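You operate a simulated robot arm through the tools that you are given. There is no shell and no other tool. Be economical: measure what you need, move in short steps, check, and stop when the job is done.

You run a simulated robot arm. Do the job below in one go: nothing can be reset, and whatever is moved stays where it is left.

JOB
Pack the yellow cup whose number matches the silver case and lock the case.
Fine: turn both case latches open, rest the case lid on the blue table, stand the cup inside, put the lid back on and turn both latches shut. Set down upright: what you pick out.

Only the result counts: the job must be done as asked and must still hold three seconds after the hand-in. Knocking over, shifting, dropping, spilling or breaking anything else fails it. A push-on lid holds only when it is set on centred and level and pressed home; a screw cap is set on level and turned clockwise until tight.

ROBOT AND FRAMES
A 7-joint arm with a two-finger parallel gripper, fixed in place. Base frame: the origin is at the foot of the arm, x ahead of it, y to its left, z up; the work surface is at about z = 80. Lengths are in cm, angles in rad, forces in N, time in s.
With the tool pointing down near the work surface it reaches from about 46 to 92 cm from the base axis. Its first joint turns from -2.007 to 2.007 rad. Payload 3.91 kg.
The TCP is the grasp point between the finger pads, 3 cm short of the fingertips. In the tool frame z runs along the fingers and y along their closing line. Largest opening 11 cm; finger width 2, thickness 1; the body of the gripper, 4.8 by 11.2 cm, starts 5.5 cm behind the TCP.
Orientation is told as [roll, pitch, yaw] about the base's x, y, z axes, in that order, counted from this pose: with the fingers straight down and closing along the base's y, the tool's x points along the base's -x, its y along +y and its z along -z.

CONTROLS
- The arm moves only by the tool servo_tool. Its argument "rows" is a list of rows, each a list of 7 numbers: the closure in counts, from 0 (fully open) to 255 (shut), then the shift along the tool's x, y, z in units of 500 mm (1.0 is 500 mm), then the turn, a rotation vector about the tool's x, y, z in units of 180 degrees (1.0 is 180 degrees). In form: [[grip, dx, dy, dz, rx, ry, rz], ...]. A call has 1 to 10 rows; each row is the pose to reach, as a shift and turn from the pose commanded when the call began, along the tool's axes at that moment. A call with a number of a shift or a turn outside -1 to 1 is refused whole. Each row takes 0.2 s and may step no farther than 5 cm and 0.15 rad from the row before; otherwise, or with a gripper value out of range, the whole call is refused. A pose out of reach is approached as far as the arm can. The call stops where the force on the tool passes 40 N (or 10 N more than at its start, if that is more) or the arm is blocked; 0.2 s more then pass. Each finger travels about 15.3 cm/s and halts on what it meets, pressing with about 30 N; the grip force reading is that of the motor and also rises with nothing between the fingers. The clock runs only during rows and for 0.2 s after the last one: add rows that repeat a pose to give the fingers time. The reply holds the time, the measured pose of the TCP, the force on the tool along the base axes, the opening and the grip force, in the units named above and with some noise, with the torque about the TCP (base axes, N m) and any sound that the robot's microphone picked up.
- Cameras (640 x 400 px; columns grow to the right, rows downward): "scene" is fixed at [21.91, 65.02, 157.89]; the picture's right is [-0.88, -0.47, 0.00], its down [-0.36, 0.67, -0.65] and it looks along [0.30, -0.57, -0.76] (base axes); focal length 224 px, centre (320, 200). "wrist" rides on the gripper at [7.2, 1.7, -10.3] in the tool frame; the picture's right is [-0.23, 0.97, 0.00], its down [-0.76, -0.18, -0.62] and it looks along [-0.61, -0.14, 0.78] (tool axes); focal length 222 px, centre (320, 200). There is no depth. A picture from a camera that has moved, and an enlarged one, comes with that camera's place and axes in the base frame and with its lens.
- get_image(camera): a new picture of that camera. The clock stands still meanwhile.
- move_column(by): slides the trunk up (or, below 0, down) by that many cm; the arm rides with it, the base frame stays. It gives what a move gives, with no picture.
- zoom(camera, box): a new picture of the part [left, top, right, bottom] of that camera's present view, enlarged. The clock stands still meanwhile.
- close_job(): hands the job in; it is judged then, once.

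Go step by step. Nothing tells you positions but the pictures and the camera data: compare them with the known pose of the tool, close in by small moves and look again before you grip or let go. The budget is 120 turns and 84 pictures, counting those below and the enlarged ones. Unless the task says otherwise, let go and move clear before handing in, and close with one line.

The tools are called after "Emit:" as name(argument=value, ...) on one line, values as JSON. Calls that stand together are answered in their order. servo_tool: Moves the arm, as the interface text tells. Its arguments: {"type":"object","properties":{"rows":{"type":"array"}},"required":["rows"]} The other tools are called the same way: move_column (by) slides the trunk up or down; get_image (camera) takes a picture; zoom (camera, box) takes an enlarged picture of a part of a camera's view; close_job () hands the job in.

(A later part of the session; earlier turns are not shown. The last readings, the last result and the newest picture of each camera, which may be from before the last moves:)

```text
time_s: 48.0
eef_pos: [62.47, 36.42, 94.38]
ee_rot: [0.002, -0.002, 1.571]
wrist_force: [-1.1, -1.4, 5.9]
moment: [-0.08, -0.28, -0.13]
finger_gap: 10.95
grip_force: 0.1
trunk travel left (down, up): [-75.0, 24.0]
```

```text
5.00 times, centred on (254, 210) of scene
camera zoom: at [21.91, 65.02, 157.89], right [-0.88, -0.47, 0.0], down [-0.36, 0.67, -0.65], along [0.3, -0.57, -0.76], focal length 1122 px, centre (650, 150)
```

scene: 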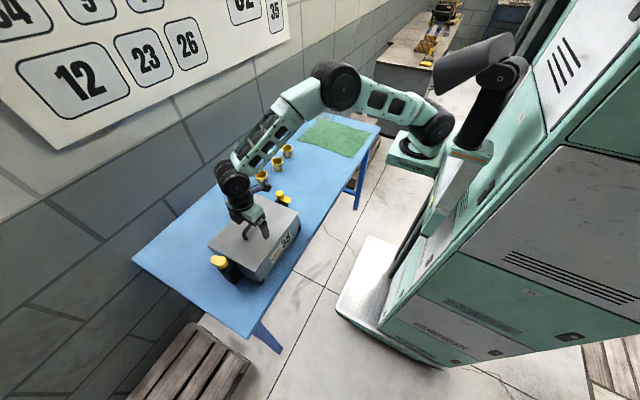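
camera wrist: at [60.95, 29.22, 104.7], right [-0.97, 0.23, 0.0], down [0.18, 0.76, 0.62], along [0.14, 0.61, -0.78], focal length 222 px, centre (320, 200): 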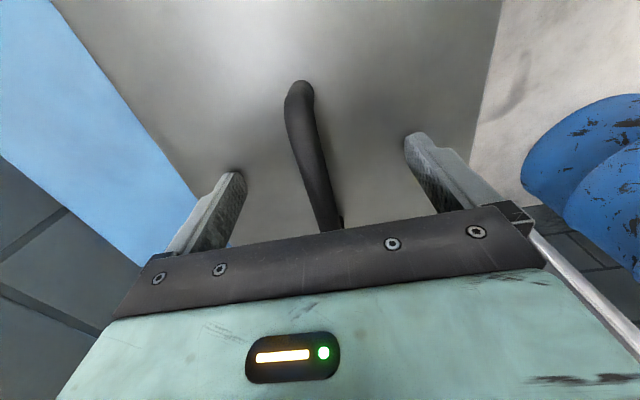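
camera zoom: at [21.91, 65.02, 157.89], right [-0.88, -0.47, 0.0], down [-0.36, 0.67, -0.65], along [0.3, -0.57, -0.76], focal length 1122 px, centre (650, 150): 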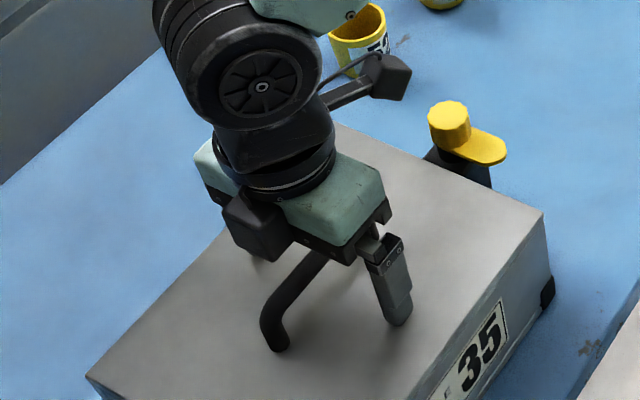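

Light contact puts the lid top at about z 91.3. I rise 0.3 cm and close on the handle.

Emit:
servo_tool(rows=[[0, -0.007, 0, -0.007, 0, 0, 0], [120, -0.007, 0, -0.007, 0, 0, 0], [220, -0.007, 0, -0.007, 0, 0, 0], [255, -0.007, 0, -0.007, 0, 0, 0], [255, -0.007, 0, -0.007, 0, 0, 0]])

Emit:
get_image(camera="wrist")

```text
time_s: 49.2
eef_pos: [62.47, 36.87, 94.56]
ee_rot: [0.003, -0.001, 1.57]
wrist_force: [1.0, -1.0, -0.4]
moment: [0.15, 0.0, 0.0]
finger_gap: 1.32
grip_force: 30.2
trunk travel left (down, up): [-75.0, 24.0]
```

```text
48 pictures are left
camera wrist: at [60.92, 29.62, 104.89], right [-0.97, 0.23, 0.0], down [0.18, 0.76, 0.62], along [0.14, 0.61, -0.78], focal length 222 px, centre (320, 200)
```

wrist: 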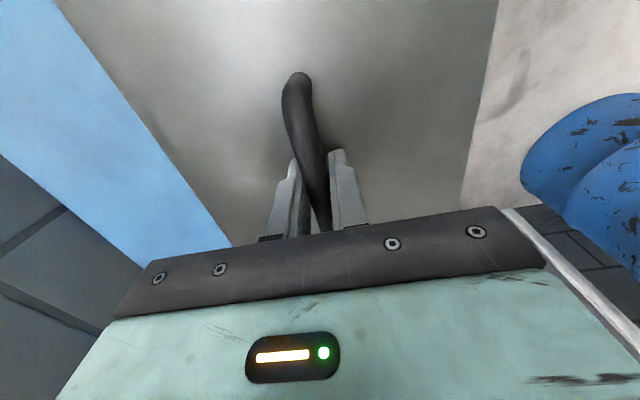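

The handle is held; the lid's home pose is TCP (62.47, 36.87, 94.56). I lift slowly.

Emit:
servo_tool(rows=[[255, 0, 0, -0.02, 0, 0, 0], [255, 0, 0, -0.05, 0, 0, 0], [255, 0, 0, -0.1, 0, 0, 0], [255, 0, 0, -0.15, 0, 0, 0], [255, 0, 0, -0.2, 0, 0, 0], [255, 0, 0, -0.2, 0, 0, 0]])

Emit:
get_image(camera="scene")

```text
time_s: 50.6
eef_pos: [62.3, 36.72, 104.44]
ee_rot: [0.003, 0.001, 1.571]
wrist_force: [0.0, 0.4, -3.6]
moment: [0.0, 0.03, -0.01]
finger_gap: 1.35
grip_force: 30.0
trunk travel left (down, up): [-75.0, 24.0]
```

```text
47 pictures are left
```

scene: 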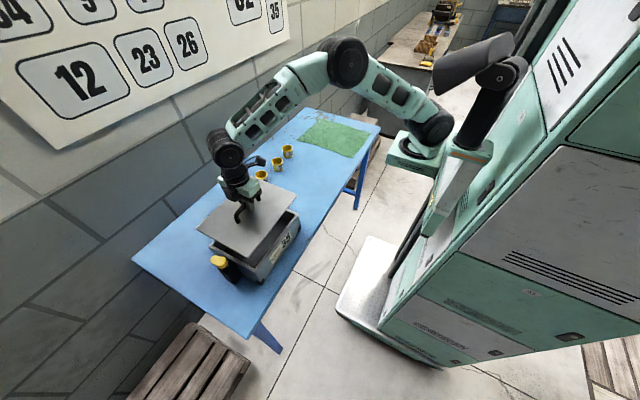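

The lid is off and level. I carry it to the free blue table area around (59.5, 1.5).

Emit:
servo_tool(rows=[[255, 0.04, 0.006, 0, 0, 0, 0], [255, 0.12, 0.012, 0, 0, 0, 0], [255, 0.2, 0.018, 0, 0, 0, 0], [255, 0.28, 0.024, 0, 0, 0, 0], [255, 0.36, 0.03, 0, 0, 0, 0], [255, 0.44, 0.036, 0, 0, 0, 0], [255, 0.52, 0.042, 0, 0, 0, 0], [255, 0.6, 0.048, 0, 0, 0, 0], [255, 0.67, 0.054, 0, 0, 0, 0], [255, 0.704, 0.056, 0, 0, 0, 0]])

Emit:
get_image(camera="scene")

Emit:
get_image(camera="wrist")

```text
time_s: 52.8
eef_pos: [59.69, 1.82, 104.65]
ee_rot: [0.004, 0.0, 1.57]
wrist_force: [0.5, -0.4, -4.1]
moment: [-0.03, -0.01, -0.01]
finger_gap: 1.31
grip_force: 30.1
trunk travel left (down, up): [-75.0, 24.0]
```

```text
46 pictures are left
```

scene: 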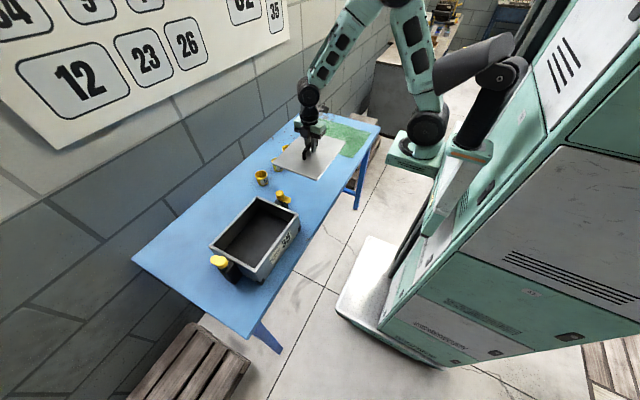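

```text
45 pictures are left
camera wrist: at [58.1, -5.52, 114.9], right [-0.97, 0.23, 0.0], down [0.18, 0.76, 0.62], along [0.14, 0.61, -0.78], focal length 222 px, centre (320, 200)
```

wrist: 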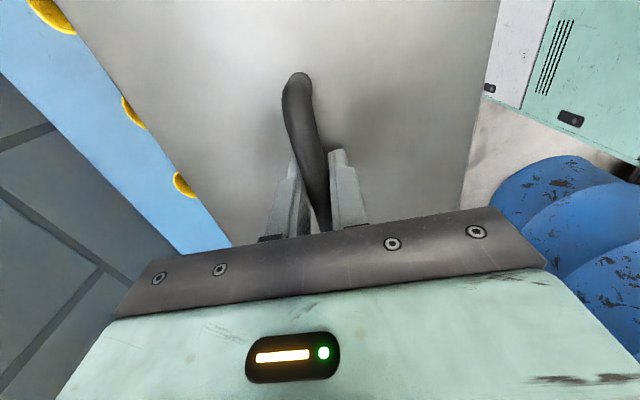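

Clear of cups and mat. I lower it toward the table.

Emit:
servo_tool(rows=[[255, 0, 0, 0.08, 0, 0, 0], [255, 0, 0, 0.16, 0, 0, 0], [255, 0, 0, 0.24, 0, 0, 0], [255, 0, 0, 0.31, 0, 0, 0], [255, 0, 0, 0.35, 0, 0, 0], [255, 0, 0, 0.37, 0, 0, 0]])

Emit:
servo_tool(rows=[[255, 0, 0, 0.004, 0, 0, 0], [255, 0, 0, 0.008, 0, 0, 0], [255, 0, 0, 0.012, 0, 0, 0], [255, 0, 0, 0.016, 0, 0, 0]])

Emit:
zoom(camera="scene", box=[250, 110, 378, 190])

```text
time_s: 54.2
eef_pos: [59.77, 1.68, 86.01]
ee_rot: [0.005, -0.001, 1.57]
wrist_force: [0.4, -0.6, -3.6]
moment: [0.0, 0.0, 0.05]
finger_gap: 1.34
grip_force: 29.8
trunk travel left (down, up): [-75.0, 24.0]
```

```text
time_s: 55.2
eef_pos: [59.69, 1.7, 85.16]
ee_rot: [0.002, -0.001, 1.572]
wrist_force: [-0.2, -0.6, 2.7]
moment: [-0.08, 0.03, 0.0]
finger_gap: 1.33
grip_force: 30.0
trunk travel left (down, up): [-75.0, 24.0]
```

```text
5.00 times, centred on (314, 150) of scene
camera zoom: at [21.91, 65.02, 157.89], right [-0.88, -0.47, 0.0], down [-0.36, 0.67, -0.65], along [0.3, -0.57, -0.76], focal length 1122 px, centre (350, 450)
```

zoom: 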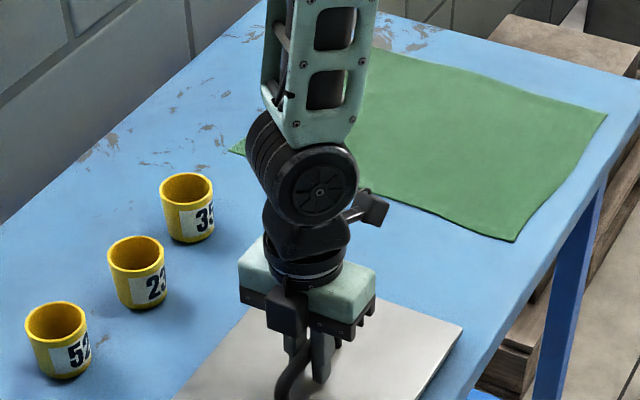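

The lid rests on the table. I release it, rise, lower the trunk a bit for reach, and start turning the hand toward the cup.

Emit:
servo_tool(rows=[[200, 0, 0, 0, 0, 0, 0], [100, 0, 0, 0, 0, 0, 0], [100, 0, 0, -0.01, 0, 0, 0], [50, 0, 0, -0.08, 0, 0, 0], [0, 0, 0, -0.17, 0, 0, 0], [0, 0, 0, -0.26, 0, 0, 0], [0, 0, 0, -0.35, 0, 0, 0], [0, 0, 0, -0.44, 0, 0, 0]])

Emit:
move_column(by=-10)

Emit:
servo_tool(rows=[[0, 0.02, -0.02, 0, 0, 0, 0.047], [0, 0.04, -0.04, 0, 0, 0, 0.094], [0, 0.06, -0.06, 0, 0, 0, 0.141], [0, 0.08, -0.08, 0, 0, 0, 0.188], [0, 0.1, -0.1, 0, 0, 0, 0.235], [0, 0.12, -0.12, 0, 0, 0, 0.282], [0, 0.14, -0.14, 0, 0, 0, 0.329], [0, 0.16, -0.16, 0, 0, 0, 0.376], [0, 0.18, -0.18, 0, 0, 0, 0.423], [0, 0.2, -0.2, 0, 0, 0, 0.47]])

Emit:
get_image(camera="scene")

```text
time_s: 57.0
eef_pos: [59.86, 1.76, 107.18]
ee_rot: [0.004, -0.001, 1.571]
wrist_force: [0.4, -0.5, -0.6]
moment: [0.01, 0.02, 0.0]
finger_gap: 10.99
grip_force: 0.0
trunk travel left (down, up): [-75.0, 24.0]
```

```text
time_s: 58.3
eef_pos: [59.96, 1.73, 97.25]
ee_rot: [0.002, 0.001, 1.571]
wrist_force: [-0.2, -0.6, 0.3]
moment: [0.01, -0.01, -0.01]
finger_gap: 11.0
grip_force: 0.2
trunk travel left (down, up): [-65.0, 34.0]
```

```text
time_s: 60.5
eef_pos: [69.91, -8.27, 97.26]
ee_rot: [0.002, 0.002, 0.093]
wrist_force: [0.5, -0.4, -0.8]
moment: [0.02, 0.01, -0.01]
finger_gap: 11.02
grip_force: 0.0
trunk travel left (down, up): [-65.0, 34.0]
```

```text
43 pictures are left
```

scene: 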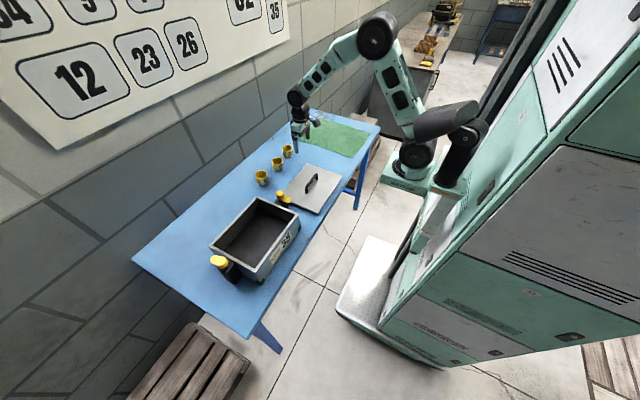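

I set the yaw to -0.19 and tilt the hand 0.2 rad outward, then look at the cup.

Emit:
servo_tool(rows=[[0, -0.02, 0, 0, 0, 0, 0.045], [0, -0.04, 0, 0, 0, 0, 0.09], [0, -0.06, 0, 0, 0, 0, 0.09]])

Emit:
servo_tool(rows=[[0, 0, 0, 0, 0, -0.032, 0], [0, 0, 0, 0, 0, -0.0637, 0], [0, 0, 0, 0, 0, -0.0637, 0]])

Emit:
get_image(camera="wrist")

Emit:
zoom(camera="scene", box=[238, 120, 334, 180])

```text
time_s: 61.3
eef_pos: [72.89, -8.12, 97.12]
ee_rot: [0.001, 0.005, -0.189]
wrist_force: [0.2, 0.0, 0.7]
moment: [-0.02, 0.01, 0.0]
finger_gap: 11.01
grip_force: 0.1
trunk travel left (down, up): [-65.0, 34.0]
```

```text
time_s: 62.1
eef_pos: [72.88, -8.0, 97.26]
ee_rot: [-0.001, -0.2, -0.19]
wrist_force: [0.5, 0.9, -0.8]
moment: [-0.01, -0.02, 0.01]
finger_gap: 11.0
grip_force: 0.0
trunk travel left (down, up): [-65.0, 34.0]
```

```text
42 pictures are left
camera wrist: at [64.29, -4.71, 105.83], right [0.4, 0.91, 0.05], down [0.58, -0.29, 0.76], along [0.71, -0.28, -0.65], focal length 222 px, centre (320, 200)
```

wrist: 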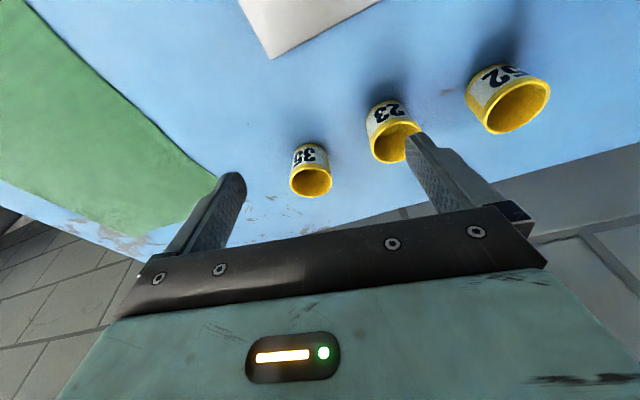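

```text
6.67 times, centred on (286, 150) of scene
camera zoom: at [21.91, 65.02, 157.89], right [-0.88, -0.47, 0.0], down [-0.36, 0.67, -0.65], along [0.3, -0.57, -0.76], focal length 1496 px, centre (547, 533)
```

zoom: 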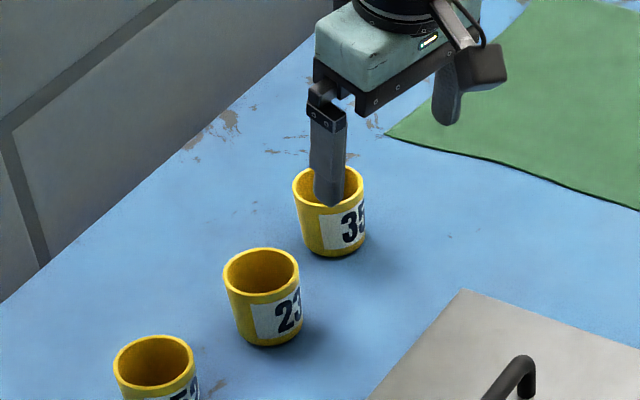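

Cup 35 is at about (82.0, -12.6). I move above it and check again.

Emit:
servo_tool(rows=[[0, -0.053, -0.019, 0.04, 0, 0, 0], [0, -0.106, -0.038, 0.08, 0, 0, 0], [0, -0.159, -0.057, 0.12, 0, 0, 0], [0, -0.159, -0.057, 0.12, 0, 0, 0]])

Emit:
get_image(camera="wrist")

Emit:
zoom(camera="scene", box=[238, 120, 334, 180])

```text
time_s: 63.1
eef_pos: [81.22, -12.41, 92.86]
ee_rot: [0.001, -0.198, -0.189]
wrist_force: [0.2, -0.8, 0.4]
moment: [-0.01, 0.0, -0.01]
finger_gap: 11.0
grip_force: 0.0
trunk travel left (down, up): [-65.0, 34.0]
```

```text
40 pictures are left
camera wrist: at [72.67, -9.06, 101.55], right [0.4, 0.91, 0.04], down [0.58, -0.29, 0.76], along [0.71, -0.28, -0.65], focal length 222 px, centre (320, 200)
```

wrist: 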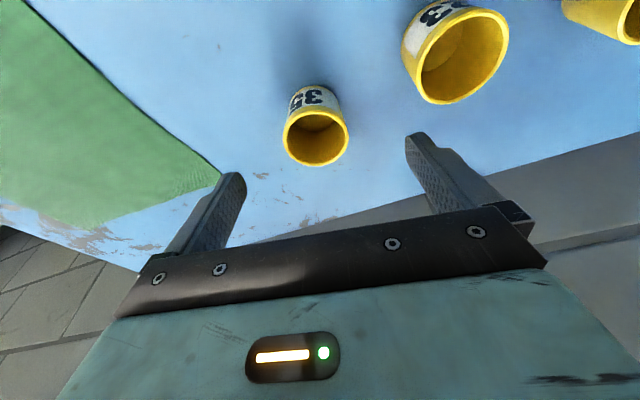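

```text
6.67 times, centred on (286, 150) of scene
camera zoom: at [21.91, 65.02, 157.89], right [-0.88, -0.47, 0.0], down [-0.36, 0.67, -0.65], along [0.3, -0.57, -0.76], focal length 1496 px, centre (547, 533)
```

zoom: 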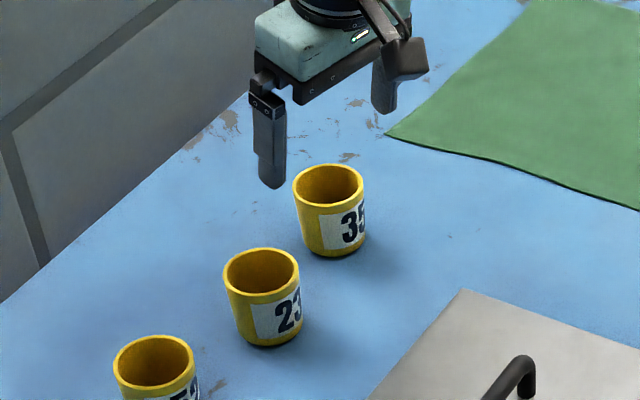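

Aligned. I descend around the cup.

Emit:
servo_tool(rows=[[0, 0.001, 0, 0.06, 0, 0, 0], [0, 0.008, 0, 0.12, 0, 0, 0], [0, 0.0154, 0, 0.1716, 0, 0, 0], [0, 0.0154, 0, 0.1716, 0, 0, 0]])

Emit:
get_image(camera="wrist")

Emit:
zoom(camera="scene", box=[238, 120, 334, 180])

```text
time_s: 64.1
eef_pos: [82.1, -12.49, 84.33]
ee_rot: [0.0, -0.198, -0.189]
wrist_force: [-0.4, -0.2, 0.4]
moment: [-0.01, -0.02, 0.01]
finger_gap: 11.0
grip_force: 0.0
trunk travel left (down, up): [-65.0, 34.0]
```

```text
38 pictures are left
camera wrist: at [73.65, -9.1, 92.94], right [0.4, 0.91, 0.05], down [0.58, -0.29, 0.76], along [0.71, -0.28, -0.65], focal length 222 px, centre (320, 200)
```

wrist: 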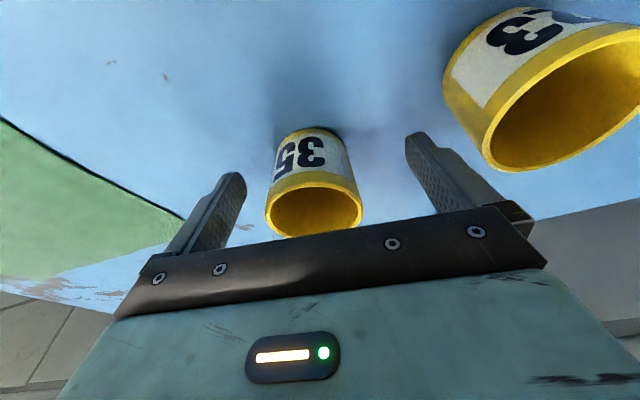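

```text
6.67 times, centred on (286, 150) of scene
camera zoom: at [21.91, 65.02, 157.89], right [-0.88, -0.47, 0.0], down [-0.36, 0.67, -0.65], along [0.3, -0.57, -0.76], focal length 1496 px, centre (547, 533)
```

zoom: 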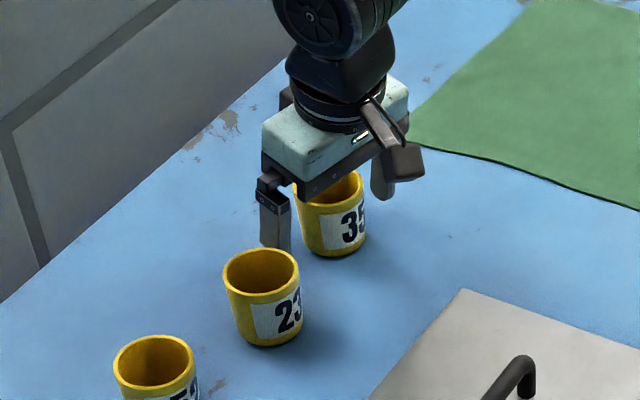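

The cup lies between the fingers. I close on it.

Emit:
servo_tool(rows=[[60, 0, 0, 0, 0, 0, 0], [110, 0, 0, 0, 0, 0, 0], [160, 0, 0, 0, 0, 0, 0], [255, 0, 0, 0, 0, 0, 0], [255, 0, 0, 0, 0, 0, 0]])

Emit:
servo_tool(rows=[[255, -0.004, 0, -0.02, 0, 0, 0], [255, -0.012, 0, -0.06, 0, 0, 0], [255, -0.028, 0, -0.14, 0, 0, 0], [255, -0.044, 0, -0.22, 0, 0, 0], [255, -0.06, 0, -0.3, 0, 0, 0], [255, -0.06, 0, -0.3, 0, 0, 0]])

Emit:
get_image(camera="wrist")

Emit:
get_image(camera="scene")

```text
time_s: 65.3
eef_pos: [82.16, -12.45, 84.21]
ee_rot: [0.0, -0.197, -0.188]
wrist_force: [0.9, -0.4, 0.5]
moment: [0.02, -0.01, -0.01]
finger_gap: 5.36
grip_force: 29.9
trunk travel left (down, up): [-65.0, 34.0]
```

```text
time_s: 66.7
eef_pos: [82.1, -12.71, 99.56]
ee_rot: [0.0, -0.197, -0.188]
wrist_force: [-0.3, -0.1, -0.1]
moment: [-0.02, 0.01, 0.0]
finger_gap: 5.37
grip_force: 29.9
trunk travel left (down, up): [-65.0, 34.0]
```

```text
36 pictures are left
camera wrist: at [73.61, -9.37, 108.35], right [0.4, 0.91, 0.04], down [0.58, -0.29, 0.76], along [0.71, -0.28, -0.65], focal length 222 px, centre (320, 200)
```

wrist: 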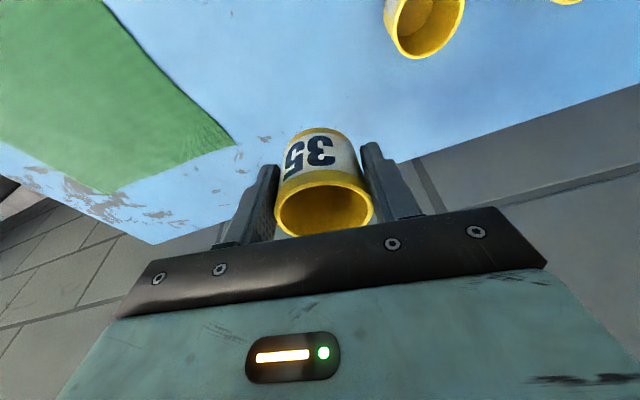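

```text
35 pictures are left
```

scene: 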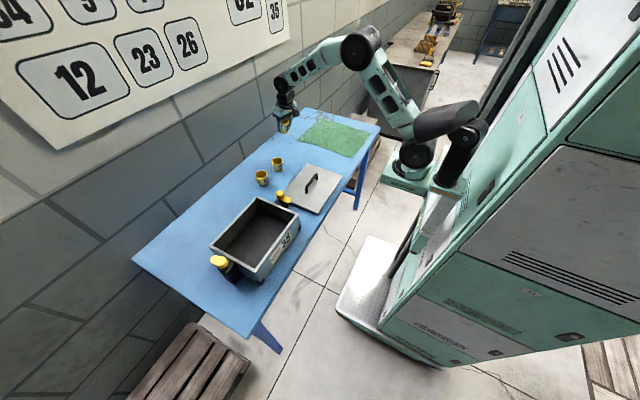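

Cup 35 is held upright. I carry it over the case keeping its orientation.

Emit:
servo_tool(rows=[[255, 0.02, 0.032, -0.02, 0, 0, 0], [255, 0.0583, 0.0966, -0.04, 0, 0, 0], [255, 0.0972, 0.161, -0.06, 0, 0, 0], [255, 0.136, 0.2254, -0.08, 0, 0, 0], [255, 0.175, 0.2898, -0.1, 0, 0, 0], [255, 0.214, 0.3542, -0.115, 0, 0, 0], [255, 0.253, 0.4186, -0.13, 0, 0, 0], [255, 0.292, 0.483, -0.145, 0, 0, 0], [255, 0.331, 0.5474, -0.16, 0, 0, 0], [255, 0.369, 0.6118, -0.17, 0, 0, 0]])

Emit:
servo_tool(rows=[[255, 0.0389, 0.0644, -0.008, 0, 0, 0], [255, 0.0778, 0.1288, -0.016, 0, 0, 0], [255, 0.1167, 0.1932, -0.024, 0, 0, 0], [255, 0.157, 0.258, -0.03, 0, 0, 0], [255, 0.175, 0.29, -0.03, 0, 0, 0], [255, 0.175, 0.29, -0.03, 0, 0, 0]])

Emit:
get_image(camera="scene")

Emit:
get_image(camera="wrist")

```text
time_s: 68.9
eef_pos: [68.31, 20.97, 104.26]
ee_rot: [0.001, -0.197, -0.19]
wrist_force: [-0.3, -0.9, -1.2]
moment: [0.01, 0.04, 0.01]
finger_gap: 5.36
grip_force: 30.3
trunk travel left (down, up): [-65.0, 34.0]
```

```text
time_s: 70.3
eef_pos: [62.13, 37.05, 104.04]
ee_rot: [0.0, -0.196, -0.188]
wrist_force: [0.4, -0.4, -1.3]
moment: [0.02, 0.03, 0.03]
finger_gap: 5.36
grip_force: 29.4
trunk travel left (down, up): [-65.0, 34.0]
```

```text
34 pictures are left
```

scene: 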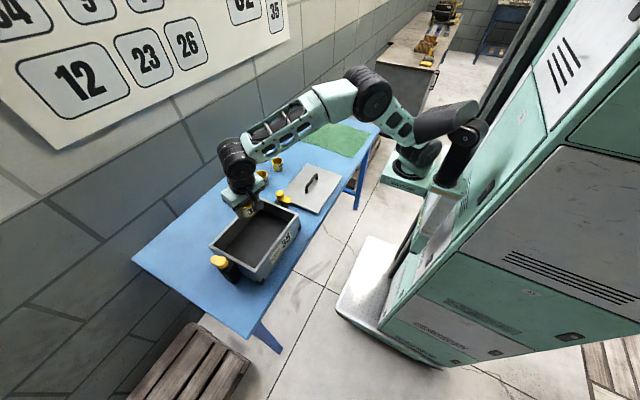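

```text
33 pictures are left
camera wrist: at [53.67, 40.38, 112.7], right [0.4, 0.91, 0.04], down [0.58, -0.29, 0.76], along [0.71, -0.28, -0.65], focal length 222 px, centre (320, 200)
```

wrist: 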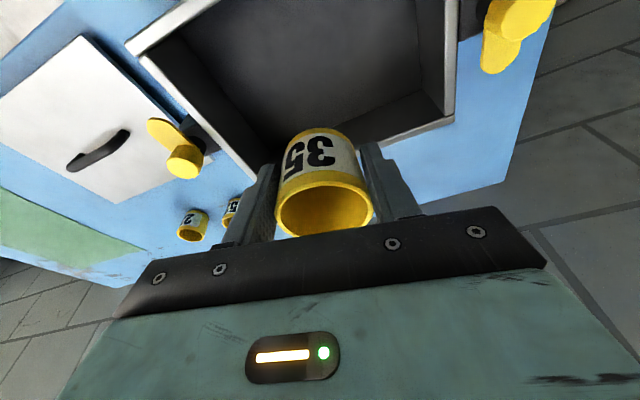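

Over the case interior. I descend straight down and then feel for the floor.

Emit:
servo_tool(rows=[[255, 0.0135, 0, 0.0666, 0, 0, 0], [255, 0.027, 0, 0.133, 0, 0, 0], [255, 0.0406, 0, 0.2, 0, 0, 0], [255, 0.0542, 0, 0.266, 0, 0, 0], [255, 0.0657, 0, 0.323, 0, 0, 0], [255, 0.0657, 0, 0.323, 0, 0, 0]])

Emit:
servo_tool(rows=[[255, 0.0012, 0, 0.006, 0, 0, 0], [255, 0.0024, 0, 0.012, 0, 0, 0], [255, 0.0036, 0, 0.018, 0, 0, 0]])

Emit:
zoom(camera="scene", box=[190, 180, 318, 260])

```text
time_s: 71.7
eef_pos: [62.25, 36.93, 87.6]
ee_rot: [0.002, -0.198, -0.187]
wrist_force: [-1.1, -1.3, 5.0]
moment: [0.03, -0.04, 0.01]
finger_gap: 5.35
grip_force: 30.3
trunk travel left (down, up): [-65.0, 34.0]
```

```text
time_s: 72.5
eef_pos: [62.4, 36.99, 86.97]
ee_rot: [0.004, -0.198, -0.189]
wrist_force: [-0.3, 1.1, 25.2]
moment: [0.02, -0.22, -0.04]
finger_gap: 5.38
grip_force: 29.8
trunk travel left (down, up): [-65.0, 34.0]
```

```text
5.00 times, centred on (254, 220) of scene
camera zoom: at [21.91, 65.02, 157.89], right [-0.88, -0.47, 0.0], down [-0.36, 0.67, -0.65], along [0.3, -0.57, -0.76], focal length 1122 px, centre (650, 100)
```

zoom: 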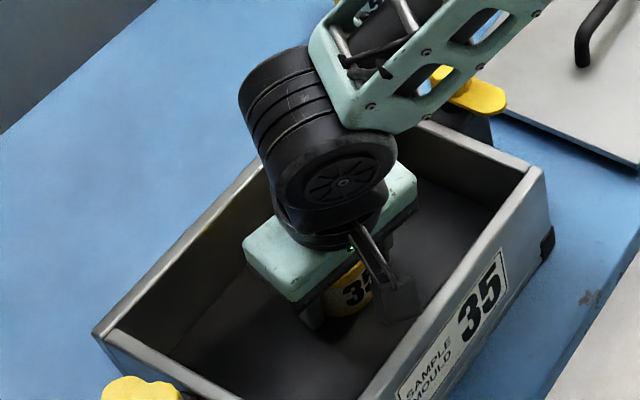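

The cup is on the case floor. I ease the pressure, open the fingers partly and rise.

Emit:
servo_tool(rows=[[255, -0.0018, 0, -0.009, 0, 0, 0], [120, -0.0018, 0, -0.009, 0, 0, 0], [80, -0.0018, 0, -0.009, 0, 0, 0], [60, -0.0018, 0, -0.009, 0, 0, 0], [60, -0.0018, 0, -0.009, 0, 0, 0]])

Emit:
get_image(camera="wrist")

Emit:
servo_tool(rows=[[60, -0.01, 0, -0.05, 0, 0, 0], [60, -0.028, 0, -0.14, 0, 0, 0], [60, -0.046, 0, -0.23, 0, 0, 0], [30, -0.064, 0, -0.32, 0, 0, 0], [0, -0.08, 0, -0.4, 0, 0, 0]])

Emit:
get_image(camera="wrist")

```text
time_s: 73.7
eef_pos: [62.28, 36.97, 87.19]
ee_rot: [0.001, -0.196, -0.187]
wrist_force: [-0.4, -0.1, -0.1]
moment: [0.02, -0.02, -0.03]
finger_gap: 8.4
grip_force: 0.0
trunk travel left (down, up): [-65.0, 34.0]
```

```text
31 pictures are left
camera wrist: at [53.75, 40.31, 95.83], right [0.4, 0.91, 0.04], down [0.58, -0.29, 0.76], along [0.71, -0.28, -0.65], focal length 222 px, centre (320, 200)
```

wrist: 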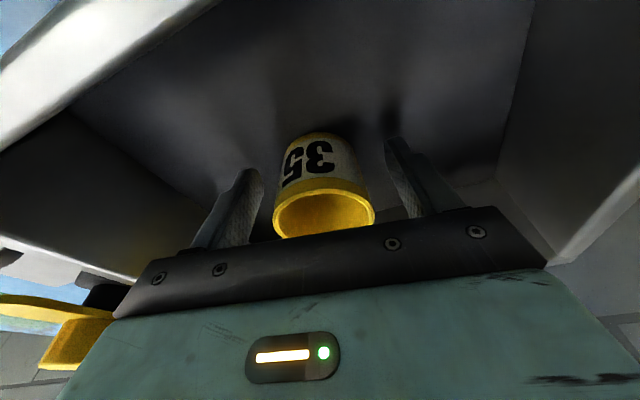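

```text
time_s: 74.9
eef_pos: [62.45, 37.05, 107.73]
ee_rot: [-0.002, -0.195, -0.189]
wrist_force: [0.0, 0.6, 0.7]
moment: [-0.01, -0.01, 0.05]
finger_gap: 10.98
grip_force: 0.0
trunk travel left (down, up): [-65.0, 34.0]
```

```text
30 pictures are left
camera wrist: at [53.93, 40.4, 116.34], right [0.4, 0.92, 0.04], down [0.58, -0.29, 0.76], along [0.71, -0.28, -0.65], focal length 222 px, centre (320, 200)
```

wrist: 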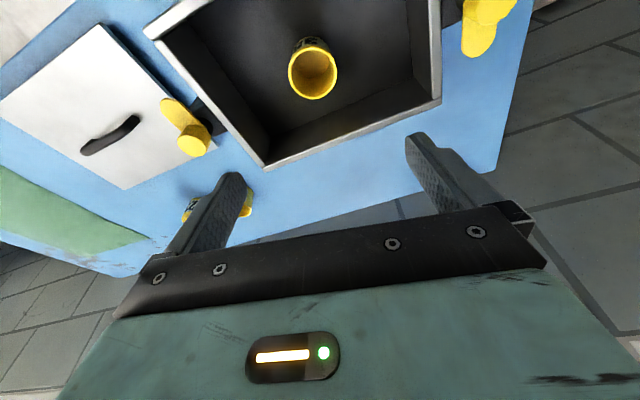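

The cup stands in the case. I raise the trunk back, straighten the hand and go above the lid handle on the table.

Emit:
move_column(by=10)

Emit:
servo_tool(rows=[[0, 0, 0, 0, 0, 0.032, 0], [0, 0, 0, 0, 0, 0.0627, 0], [0, 0, 0, 0, 0, 0.0627, 0]])

Emit:
servo_tool(rows=[[0, 0, -0.06, 0, 0, 0, -0.047], [0, 0, -0.12, 0, 0, 0, -0.094], [0, 0, -0.18, 0, 0, 0, -0.141], [0, 0, -0.24, 0, 0, 0, -0.188], [0, 0, -0.3, 0, 0, 0, -0.235], [0, 0, -0.36, 0, 0, 0, -0.282], [0, 0, -0.42, 0, 0, 0, -0.329], [0, 0, -0.48, 0, 0, 0, -0.376], [0, 0, -0.54, 0, 0, 0, -0.423], [0, 0, -0.6, 0, 0, 0, -0.47]])

Emit:
servo_tool(rows=[[0, 0, 0, 0, 0, 0, -0.045], [0, 0, 0, 0, 0, 0, -0.09], [0, 0, 0, 0, 0, 0, -0.09]])

```text
time_s: 76.3
eef_pos: [62.57, 37.05, 117.62]
ee_rot: [0.001, -0.198, -0.189]
wrist_force: [0.0, 0.7, -0.7]
moment: [0.0, -0.04, 0.02]
finger_gap: 10.99
grip_force: 0.0
trunk travel left (down, up): [-75.0, 24.0]
```

```text
time_s: 77.1
eef_pos: [62.43, 37.05, 117.64]
ee_rot: [0.001, 0.003, -0.188]
wrist_force: [-0.1, -0.4, -0.3]
moment: [0.05, -0.01, -0.01]
finger_gap: 10.99
grip_force: 0.1
trunk travel left (down, up): [-75.0, 24.0]
```

```text
time_s: 79.3
eef_pos: [56.96, 7.42, 117.87]
ee_rot: [0.001, 0.001, 1.291]
wrist_force: [-0.2, -0.5, -0.3]
moment: [-0.02, -0.01, 0.01]
finger_gap: 10.99
grip_force: 0.1
trunk travel left (down, up): [-75.0, 24.0]
```

```text
time_s: 80.1
eef_pos: [56.91, 7.52, 117.88]
ee_rot: [0.001, -0.001, 1.573]
wrist_force: [-0.4, -0.1, 0.2]
moment: [0.01, 0.0, 0.0]
finger_gap: 10.99
grip_force: 0.1
trunk travel left (down, up): [-75.0, 24.0]
```

Now I descend to above the handle and check the alignment.

Emit:
servo_tool(rows=[[0, 0.03, -0.014, 0.08, 0, 0, 0], [0, 0.06, -0.028, 0.16, 0, 0, 0], [0, 0.09, -0.042, 0.24, 0, 0, 0], [0, 0.1164, -0.0558, 0.32, 0, 0, 0], [0, 0.1164, -0.0558, 0.4, 0, 0, 0], [0, 0.1164, -0.0558, 0.48, 0, 0, 0], [0, 0.1164, -0.0558, 0.558, 0, 0, 0], [0, 0.1164, -0.0558, 0.558, 0, 0, 0]])

Emit:
get_image(camera="wrist")

```text
time_s: 81.9
eef_pos: [59.6, 1.67, 89.7]
ee_rot: [0.001, 0.0, 1.571]
wrist_force: [-0.7, 0.6, -0.7]
moment: [0.03, 0.0, -0.02]
finger_gap: 11.0
grip_force: 0.0
trunk travel left (down, up): [-75.0, 24.0]
```

```text
29 pictures are left
camera wrist: at [58.01, -5.62, 100.0], right [-0.97, 0.23, 0.0], down [0.18, 0.76, 0.62], along [0.14, 0.61, -0.78], focal length 222 px, centre (320, 200)
```

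wrist: 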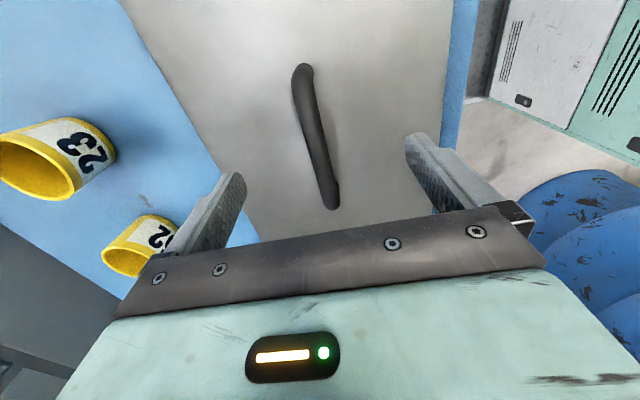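

Aligned with the handle. I descend, close and lift slightly.

Emit:
servo_tool(rows=[[0, 0, -0.001, 0.05, 0, 0, 0], [0, 0, -0.001, 0.09, 0, 0, 0], [0, 0, -0.001, 0.09, 0, 0, 0], [120, 0, -0.001, 0.09, 0, 0, 0], [220, 0, -0.001, 0.09, 0, 0, 0], [255, 0, -0.001, 0.09, 0, 0, 0], [255, 0, -0.001, 0.09, 0, 0, 0]])

Emit:
servo_tool(rows=[[255, 0, 0, -0.02, 0, 0, 0], [255, 0, 0, -0.06, 0, 0, 0], [255, 0, 0, -0.14, 0, 0, 0], [255, 0, 0, -0.22, 0, 0, 0], [255, 0, 0, -0.3, 0, 0, 0], [255, 0, 0, -0.38, 0, 0, 0], [255, 0, 0, -0.38, 0, 0, 0]])

Emit:
get_image(camera="wrist")

```text
time_s: 83.5
eef_pos: [59.72, 1.68, 85.27]
ee_rot: [0.0, 0.002, 1.572]
wrist_force: [0.6, 0.0, -0.9]
moment: [0.08, -0.01, -0.03]
finger_gap: 1.37
grip_force: 30.0
trunk travel left (down, up): [-75.0, 24.0]
```

```text
time_s: 85.1
eef_pos: [59.84, 1.71, 104.41]
ee_rot: [-0.001, 0.001, 1.571]
wrist_force: [-0.9, 1.0, -4.2]
moment: [-0.01, -0.02, 0.01]
finger_gap: 1.36
grip_force: 30.0
trunk travel left (down, up): [-75.0, 24.0]
```

```text
28 pictures are left
camera wrist: at [58.31, -5.55, 114.76], right [-0.97, 0.23, 0.0], down [0.18, 0.76, 0.62], along [0.14, 0.61, -0.78], focal length 222 px, centre (320, 200)
```

wrist: 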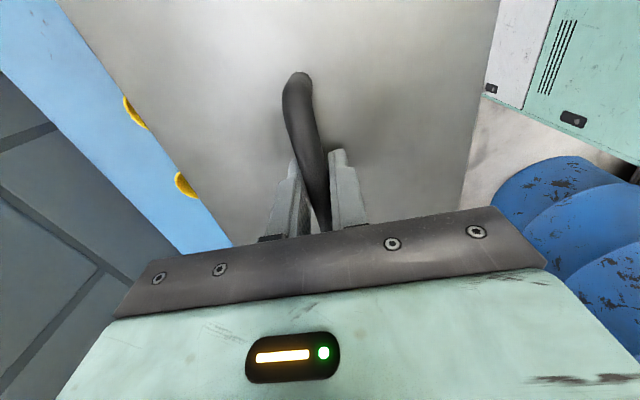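

Lid held identically. I carry it back over the case.

Emit:
servo_tool(rows=[[255, -0.04, -0.006, 0, 0, 0, 0], [255, -0.12, -0.012, 0, 0, 0, 0], [255, -0.2, -0.018, 0, 0, 0, 0], [255, -0.28, -0.024, 0, 0, 0, 0], [255, -0.36, -0.03, 0, 0, 0, 0], [255, -0.44, -0.036, 0, 0, 0, 0], [255, -0.52, -0.042, 0, 0, 0, 0], [255, -0.6, -0.048, 0, 0, 0, 0], [255, -0.67, -0.052, 0, 0, 0, 0], [255, -0.7034, -0.055, 0, 0, 0, 0]])

Emit:
servo_tool(rows=[[255, 0, 0, 0.05, 0, 0, 0], [255, 0, 0, 0.1, 0, 0, 0], [255, 0, 0, 0.14, 0, 0, 0], [255, 0, 0, 0.14, 0, 0, 0], [255, 0, 0, 0.14, 0, 0, 0]])

Emit:
zoom(camera="scene", box=[180, 170, 324, 260])

```text
time_s: 87.3
eef_pos: [62.35, 36.76, 104.22]
ee_rot: [0.0, 0.0, 1.569]
wrist_force: [0.2, -0.2, -3.8]
moment: [0.0, 0.02, -0.01]
finger_gap: 1.36
grip_force: 30.6
trunk travel left (down, up): [-75.0, 24.0]
```

```text
time_s: 88.5
eef_pos: [62.57, 36.82, 97.27]
ee_rot: [0.0, 0.001, 1.572]
wrist_force: [-0.3, 0.7, -3.9]
moment: [0.02, 0.0, -0.03]
finger_gap: 1.31
grip_force: 29.8
trunk travel left (down, up): [-75.0, 24.0]
```

```text
4.44 times, centred on (252, 215) of scene
camera zoom: at [21.91, 65.02, 157.89], right [-0.88, -0.47, 0.0], down [-0.36, 0.67, -0.65], along [0.3, -0.57, -0.76], focal length 998 px, centre (622, 133)
```

zoom: 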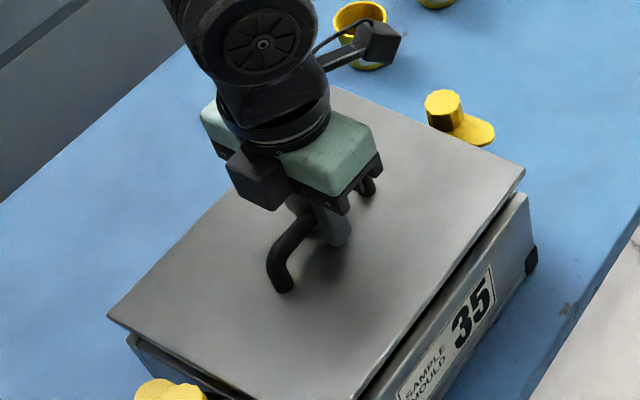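

Well aligned. I lower it slowly onto the case.

Emit:
servo_tool(rows=[[255, 0, 0, 0.015, 0, 0, 0], [255, 0, 0, 0.03, 0, 0, 0], [255, 0, 0, 0.04, 0, 0, 0], [255, 0, 0, 0.048, 0, 0, 0], [255, 0, 0, 0.054, 0, 0, 0], [255, 0, 0, 0.058, 0, 0, 0], [255, 0, 0, 0.058, 0, 0, 0]])

Emit:
zoom(camera="scene", box=[180, 170, 324, 260])

```text
time_s: 90.1
eef_pos: [62.53, 36.97, 94.54]
ee_rot: [-0.003, -0.004, 1.569]
wrist_force: [-0.7, -7.2, 20.6]
moment: [-0.05, 0.03, 0.06]
finger_gap: 1.36
grip_force: 29.7
trunk travel left (down, up): [-75.0, 24.0]
```

```text
4.44 times, centred on (252, 215) of scene
camera zoom: at [21.91, 65.02, 157.89], right [-0.88, -0.47, 0.0], down [-0.36, 0.67, -0.65], along [0.3, -0.57, -0.76], focal length 998 px, centre (622, 133)
```

zoom: 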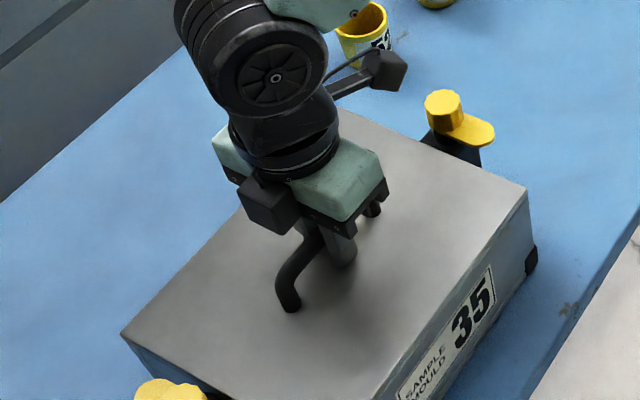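

The lid is seated at its original height. I release, rise and go to knob 1.

Emit:
servo_tool(rows=[[255, 0, 0, -0.004, 0, 0, 0], [150, 0, 0, -0.004, 0, 0, 0], [60, 0, 0, -0.004, 0, 0, 0], [0, 0, 0, -0.01, 0, 0, 0], [0, 0, 0, -0.09, 0, 0, 0], [0, 0, 0, -0.17, 0, 0, 0], [0, 0.08, 0, -0.22, 0, 0, 0], [0, 0.16, 0, -0.22, 0, 0, 0], [0, 0.24, 0, -0.22, 0, 0, 0], [0, 0.312, 0, -0.22, 0, 0, 0]])

Emit:
zoom(camera="wrist", box=[200, 60, 440, 210])

Emit:
zoom(camera="scene", box=[180, 170, 324, 260])

```text
time_s: 92.3
eef_pos: [62.58, 21.56, 105.61]
ee_rot: [0.0, 0.0, 1.574]
wrist_force: [-1.1, 0.9, 0.3]
moment: [-0.05, 0.02, 0.0]
finger_gap: 10.98
grip_force: 0.2
trunk travel left (down, up): [-75.0, 24.0]
```

```text
2.67 times, centred on (320, 135) of wrist
camera zoom: at [60.9, 14.23, 115.91], right [-0.97, 0.23, 0.0], down [0.18, 0.76, 0.62], along [0.14, 0.61, -0.78], focal length 592 px, centre (320, 373)
```

zoom: 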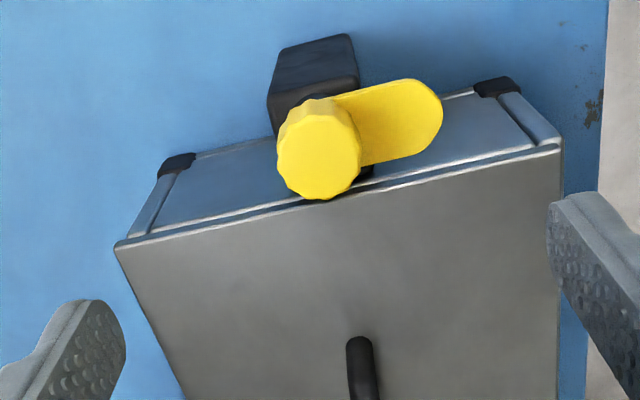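

```text
4.44 times, centred on (252, 215) of scene
camera zoom: at [21.91, 65.02, 157.89], right [-0.88, -0.47, 0.0], down [-0.36, 0.67, -0.65], along [0.3, -0.57, -0.76], focal length 998 px, centre (622, 133)
```

zoom: 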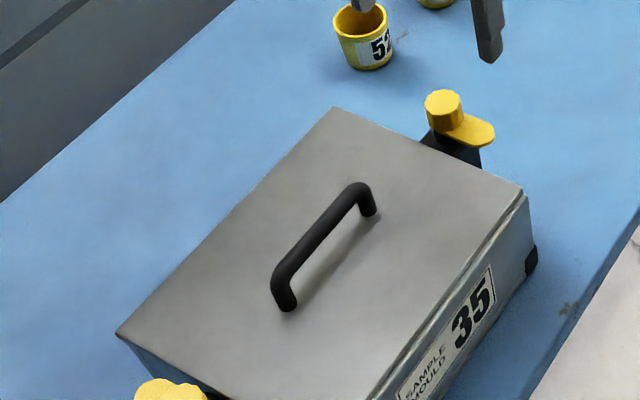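

I check the lid's seating along its edges more closely.

Emit:
zoom(camera="scene", box=[240, 200, 312, 285])

Emit:
get_image(camera="wrist")

```text
4.71 times, centred on (276, 242) of scene
camera zoom: at [21.91, 65.02, 157.89], right [-0.88, -0.47, 0.0], down [-0.36, 0.67, -0.65], along [0.3, -0.57, -0.76], focal length 1056 px, centre (527, 0)
```

zoom: 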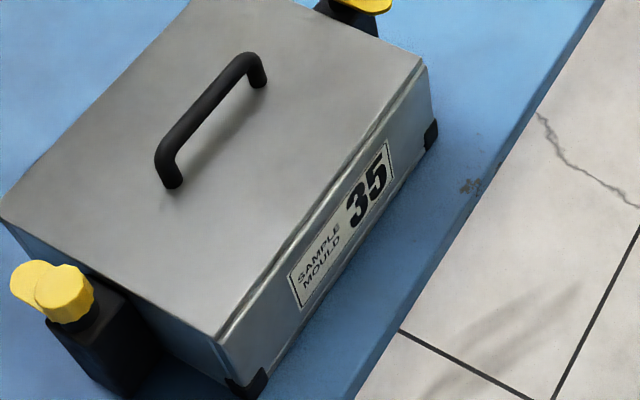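

```text
22 pictures are left
camera wrist: at [60.9, 14.23, 115.91], right [-0.97, 0.23, 0.0], down [0.18, 0.76, 0.62], along [0.14, 0.61, -0.78], focal length 222 px, centre (320, 200)
```

wrist: 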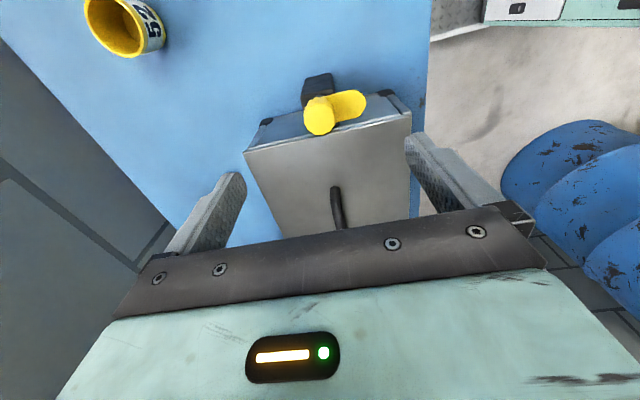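

The seam on the robot side looks a little wider than at the start, so I take the same view as in the first picture to compare.

Emit:
zoom(camera="scene", box=[190, 180, 320, 290])

```text
3.64 times, centred on (255, 235) of scene
camera zoom: at [21.91, 65.02, 157.89], right [-0.88, -0.47, 0.0], down [-0.36, 0.67, -0.65], along [0.3, -0.57, -0.76], focal length 816 px, centre (556, 73)
```

zoom: 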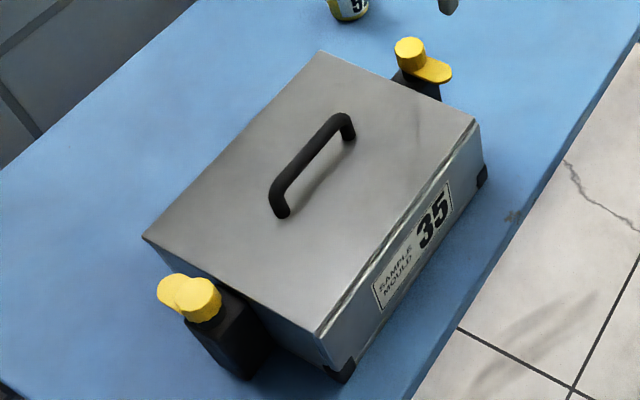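

The lid sits about 0.4 cm too far in +x compared with the start, with the case itself unmoved. I regrip the handle to measure and correct it.

Emit:
servo_tool(rows=[[0, -0.08, 0, 0, 0, 0, 0], [0, -0.16, 0, 0, 0, 0, 0], [0, -0.24, 0, 0, 0, 0, 0], [0, -0.307, 0, 0, 0, 0, 0], [0, -0.307, 0, 0.08, 0, 0, 0], [0, -0.307, 0, 0.16, 0, 0, 0], [0, -0.307, 0, 0.2195, 0, 0, 0], [0, -0.307, 0, 0.2195, 0, 0, 0]])

Emit:
servo_tool(rows=[[120, 0, 0, 0, 0, 0, 0], [220, 0, 0, 0, 0, 0, 0], [255, 0, 0, 0, 0, 0, 0], [255, 0, 0, 0, 0, 0, 0]])

Emit:
servo_tool(rows=[[255, 0, 0, 0, 0, 0, 0], [255, 0, 0, 0, 0, 0, 0]])

```text
time_s: 94.1
eef_pos: [62.62, 36.72, 94.54]
ee_rot: [0.001, 0.001, 1.571]
wrist_force: [0.1, -1.0, -0.3]
moment: [-0.02, -0.01, -0.01]
finger_gap: 11.02
grip_force: 0.1
trunk travel left (down, up): [-75.0, 24.0]
```

```text
time_s: 95.1
eef_pos: [62.66, 36.79, 94.67]
ee_rot: [0.001, 0.0, 1.571]
wrist_force: [1.6, -0.7, 1.7]
moment: [0.11, -0.06, 0.02]
finger_gap: 1.34
grip_force: 29.8
trunk travel left (down, up): [-75.0, 24.0]
```

```text
time_s: 95.7
eef_pos: [62.52, 36.54, 94.56]
ee_rot: [0.0, 0.0, 1.571]
wrist_force: [2.1, -1.0, 2.3]
moment: [0.02, -0.01, 0.03]
finger_gap: 1.32
grip_force: 30.3
trunk travel left (down, up): [-75.0, 24.0]
```

I lift it half a centimetre, shift -0.4 in x and -0.2 in y, and set it down again.

Emit:
servo_tool(rows=[[255, 0, 0, -0.006, 0, 0, 0], [255, 0, 0, -0.012, 0, 0, 0], [255, 0.004, 0.008, -0.012, 0, 0, 0], [255, 0.004, 0.008, -0.012, 0, 0, 0], [255, 0.004, 0.008, -0.004, 0, 0, 0], [255, 0.004, 0.008, 0.001, 0, 0, 0], [255, 0.004, 0.008, 0.003, 0, 0, 0], [255, 0.004, 0.008, 0.003, 0, 0, 0]])

Emit:
zoom(camera="scene", box=[190, 180, 320, 290])

```text
time_s: 97.5
eef_pos: [62.15, 36.6, 94.37]
ee_rot: [-0.004, -0.004, 1.571]
wrist_force: [-2.0, -0.5, 22.2]
moment: [0.0, 0.01, 0.03]
finger_gap: 1.36
grip_force: 29.9
trunk travel left (down, up): [-75.0, 24.0]
```

```text
3.64 times, centred on (255, 235) of scene
camera zoom: at [21.91, 65.02, 157.89], right [-0.88, -0.47, 0.0], down [-0.36, 0.67, -0.65], along [0.3, -0.57, -0.76], focal length 816 px, centre (556, 73)
```

zoom: 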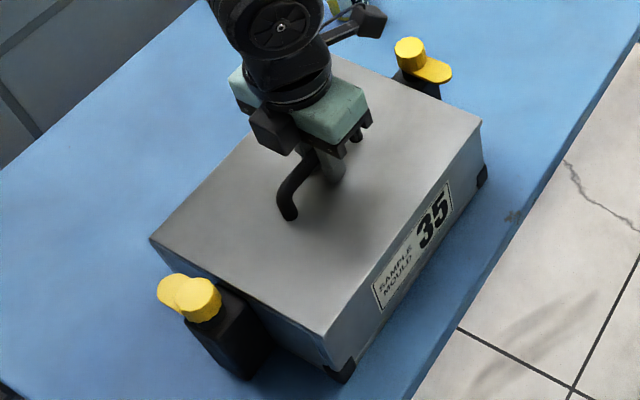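

Now it is slightly past, about 0.2 cm. One fine correction back.

Emit:
servo_tool(rows=[[255, 0, 0, -0.007, 0, 0, 0], [255, 0, 0, -0.014, 0, 0, 0], [255, -0.002, -0.0036, -0.014, 0, 0, 0], [255, -0.002, -0.0036, -0.014, 0, 0, 0], [255, -0.002, -0.0036, -0.006, 0, 0, 0], [255, -0.002, -0.0036, -0.002, 0, 0, 0], [255, -0.002, -0.0036, 0, 0, 0, 0], [255, -0.002, -0.0036, 0, 0, 0, 0]])

Emit:
servo_tool(rows=[[255, 0, 0, -0.003, 0, 0, 0], [180, 0, 0, -0.003, 0, 0, 0], [60, 0, 0, -0.003, 0, 0, 0], [0, 0, 0, -0.01, 0, 0, 0], [0, 0, 0, -0.09, 0, 0, 0], [0, 0, 0, -0.17, 0, 0, 0], [0, 0.08, 0, -0.22, 0, 0, 0], [0, 0.16, 0, -0.22, 0, 0, 0], [0, 0.24, 0, -0.22, 0, 0, 0], [0, 0.308, 0, -0.22, 0, 0, 0]])

Emit:
zoom(camera="scene", box=[190, 180, 320, 290])

```text
time_s: 99.3
eef_pos: [62.24, 36.55, 94.59]
ee_rot: [-0.001, -0.002, 1.57]
wrist_force: [-3.9, -4.8, 17.2]
moment: [-0.49, 0.01, -0.03]
finger_gap: 1.34
grip_force: 30.1
trunk travel left (down, up): [-75.0, 24.0]
```

```text
time_s: 101.5
eef_pos: [62.26, 21.05, 105.36]
ee_rot: [-0.002, -0.001, 1.573]
wrist_force: [0.2, 0.7, -0.2]
moment: [-0.05, 0.0, 0.0]
finger_gap: 10.99
grip_force: 0.0
trunk travel left (down, up): [-75.0, 24.0]
```

```text
3.64 times, centred on (255, 235) of scene
camera zoom: at [21.91, 65.02, 157.89], right [-0.88, -0.47, 0.0], down [-0.36, 0.67, -0.65], along [0.3, -0.57, -0.76], focal length 816 px, centre (556, 73)
```

zoom: 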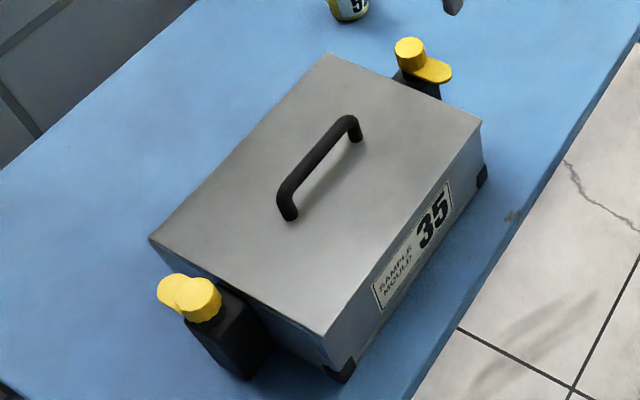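

The lid is within about 2 mm of its original place and level. Now knob 1: I go down on it and grip.

Emit:
servo_tool(rows=[[0, -0.005, -0.005, 0.08, 0, 0, 0], [0, -0.005, -0.005, 0.15, 0, 0, 0], [0, -0.005, -0.005, 0.198, 0, 0, 0], [0, -0.005, -0.005, 0.198, 0, 0, 0], [120, -0.005, -0.005, 0.198, 0, 0, 0], [220, -0.005, -0.005, 0.198, 0, 0, 0], [255, -0.005, -0.005, 0.198, 0, 0, 0], [255, -0.005, -0.005, 0.198, 0, 0, 0]])

```text
time_s: 103.3
eef_pos: [62.56, 21.25, 95.35]
ee_rot: [0.003, 0.001, 1.571]
wrist_force: [-13.3, -1.3, -1.8]
moment: [-0.14, 0.45, 0.02]
finger_gap: 3.03
grip_force: 44.9
trunk travel left (down, up): [-75.0, 24.0]
```

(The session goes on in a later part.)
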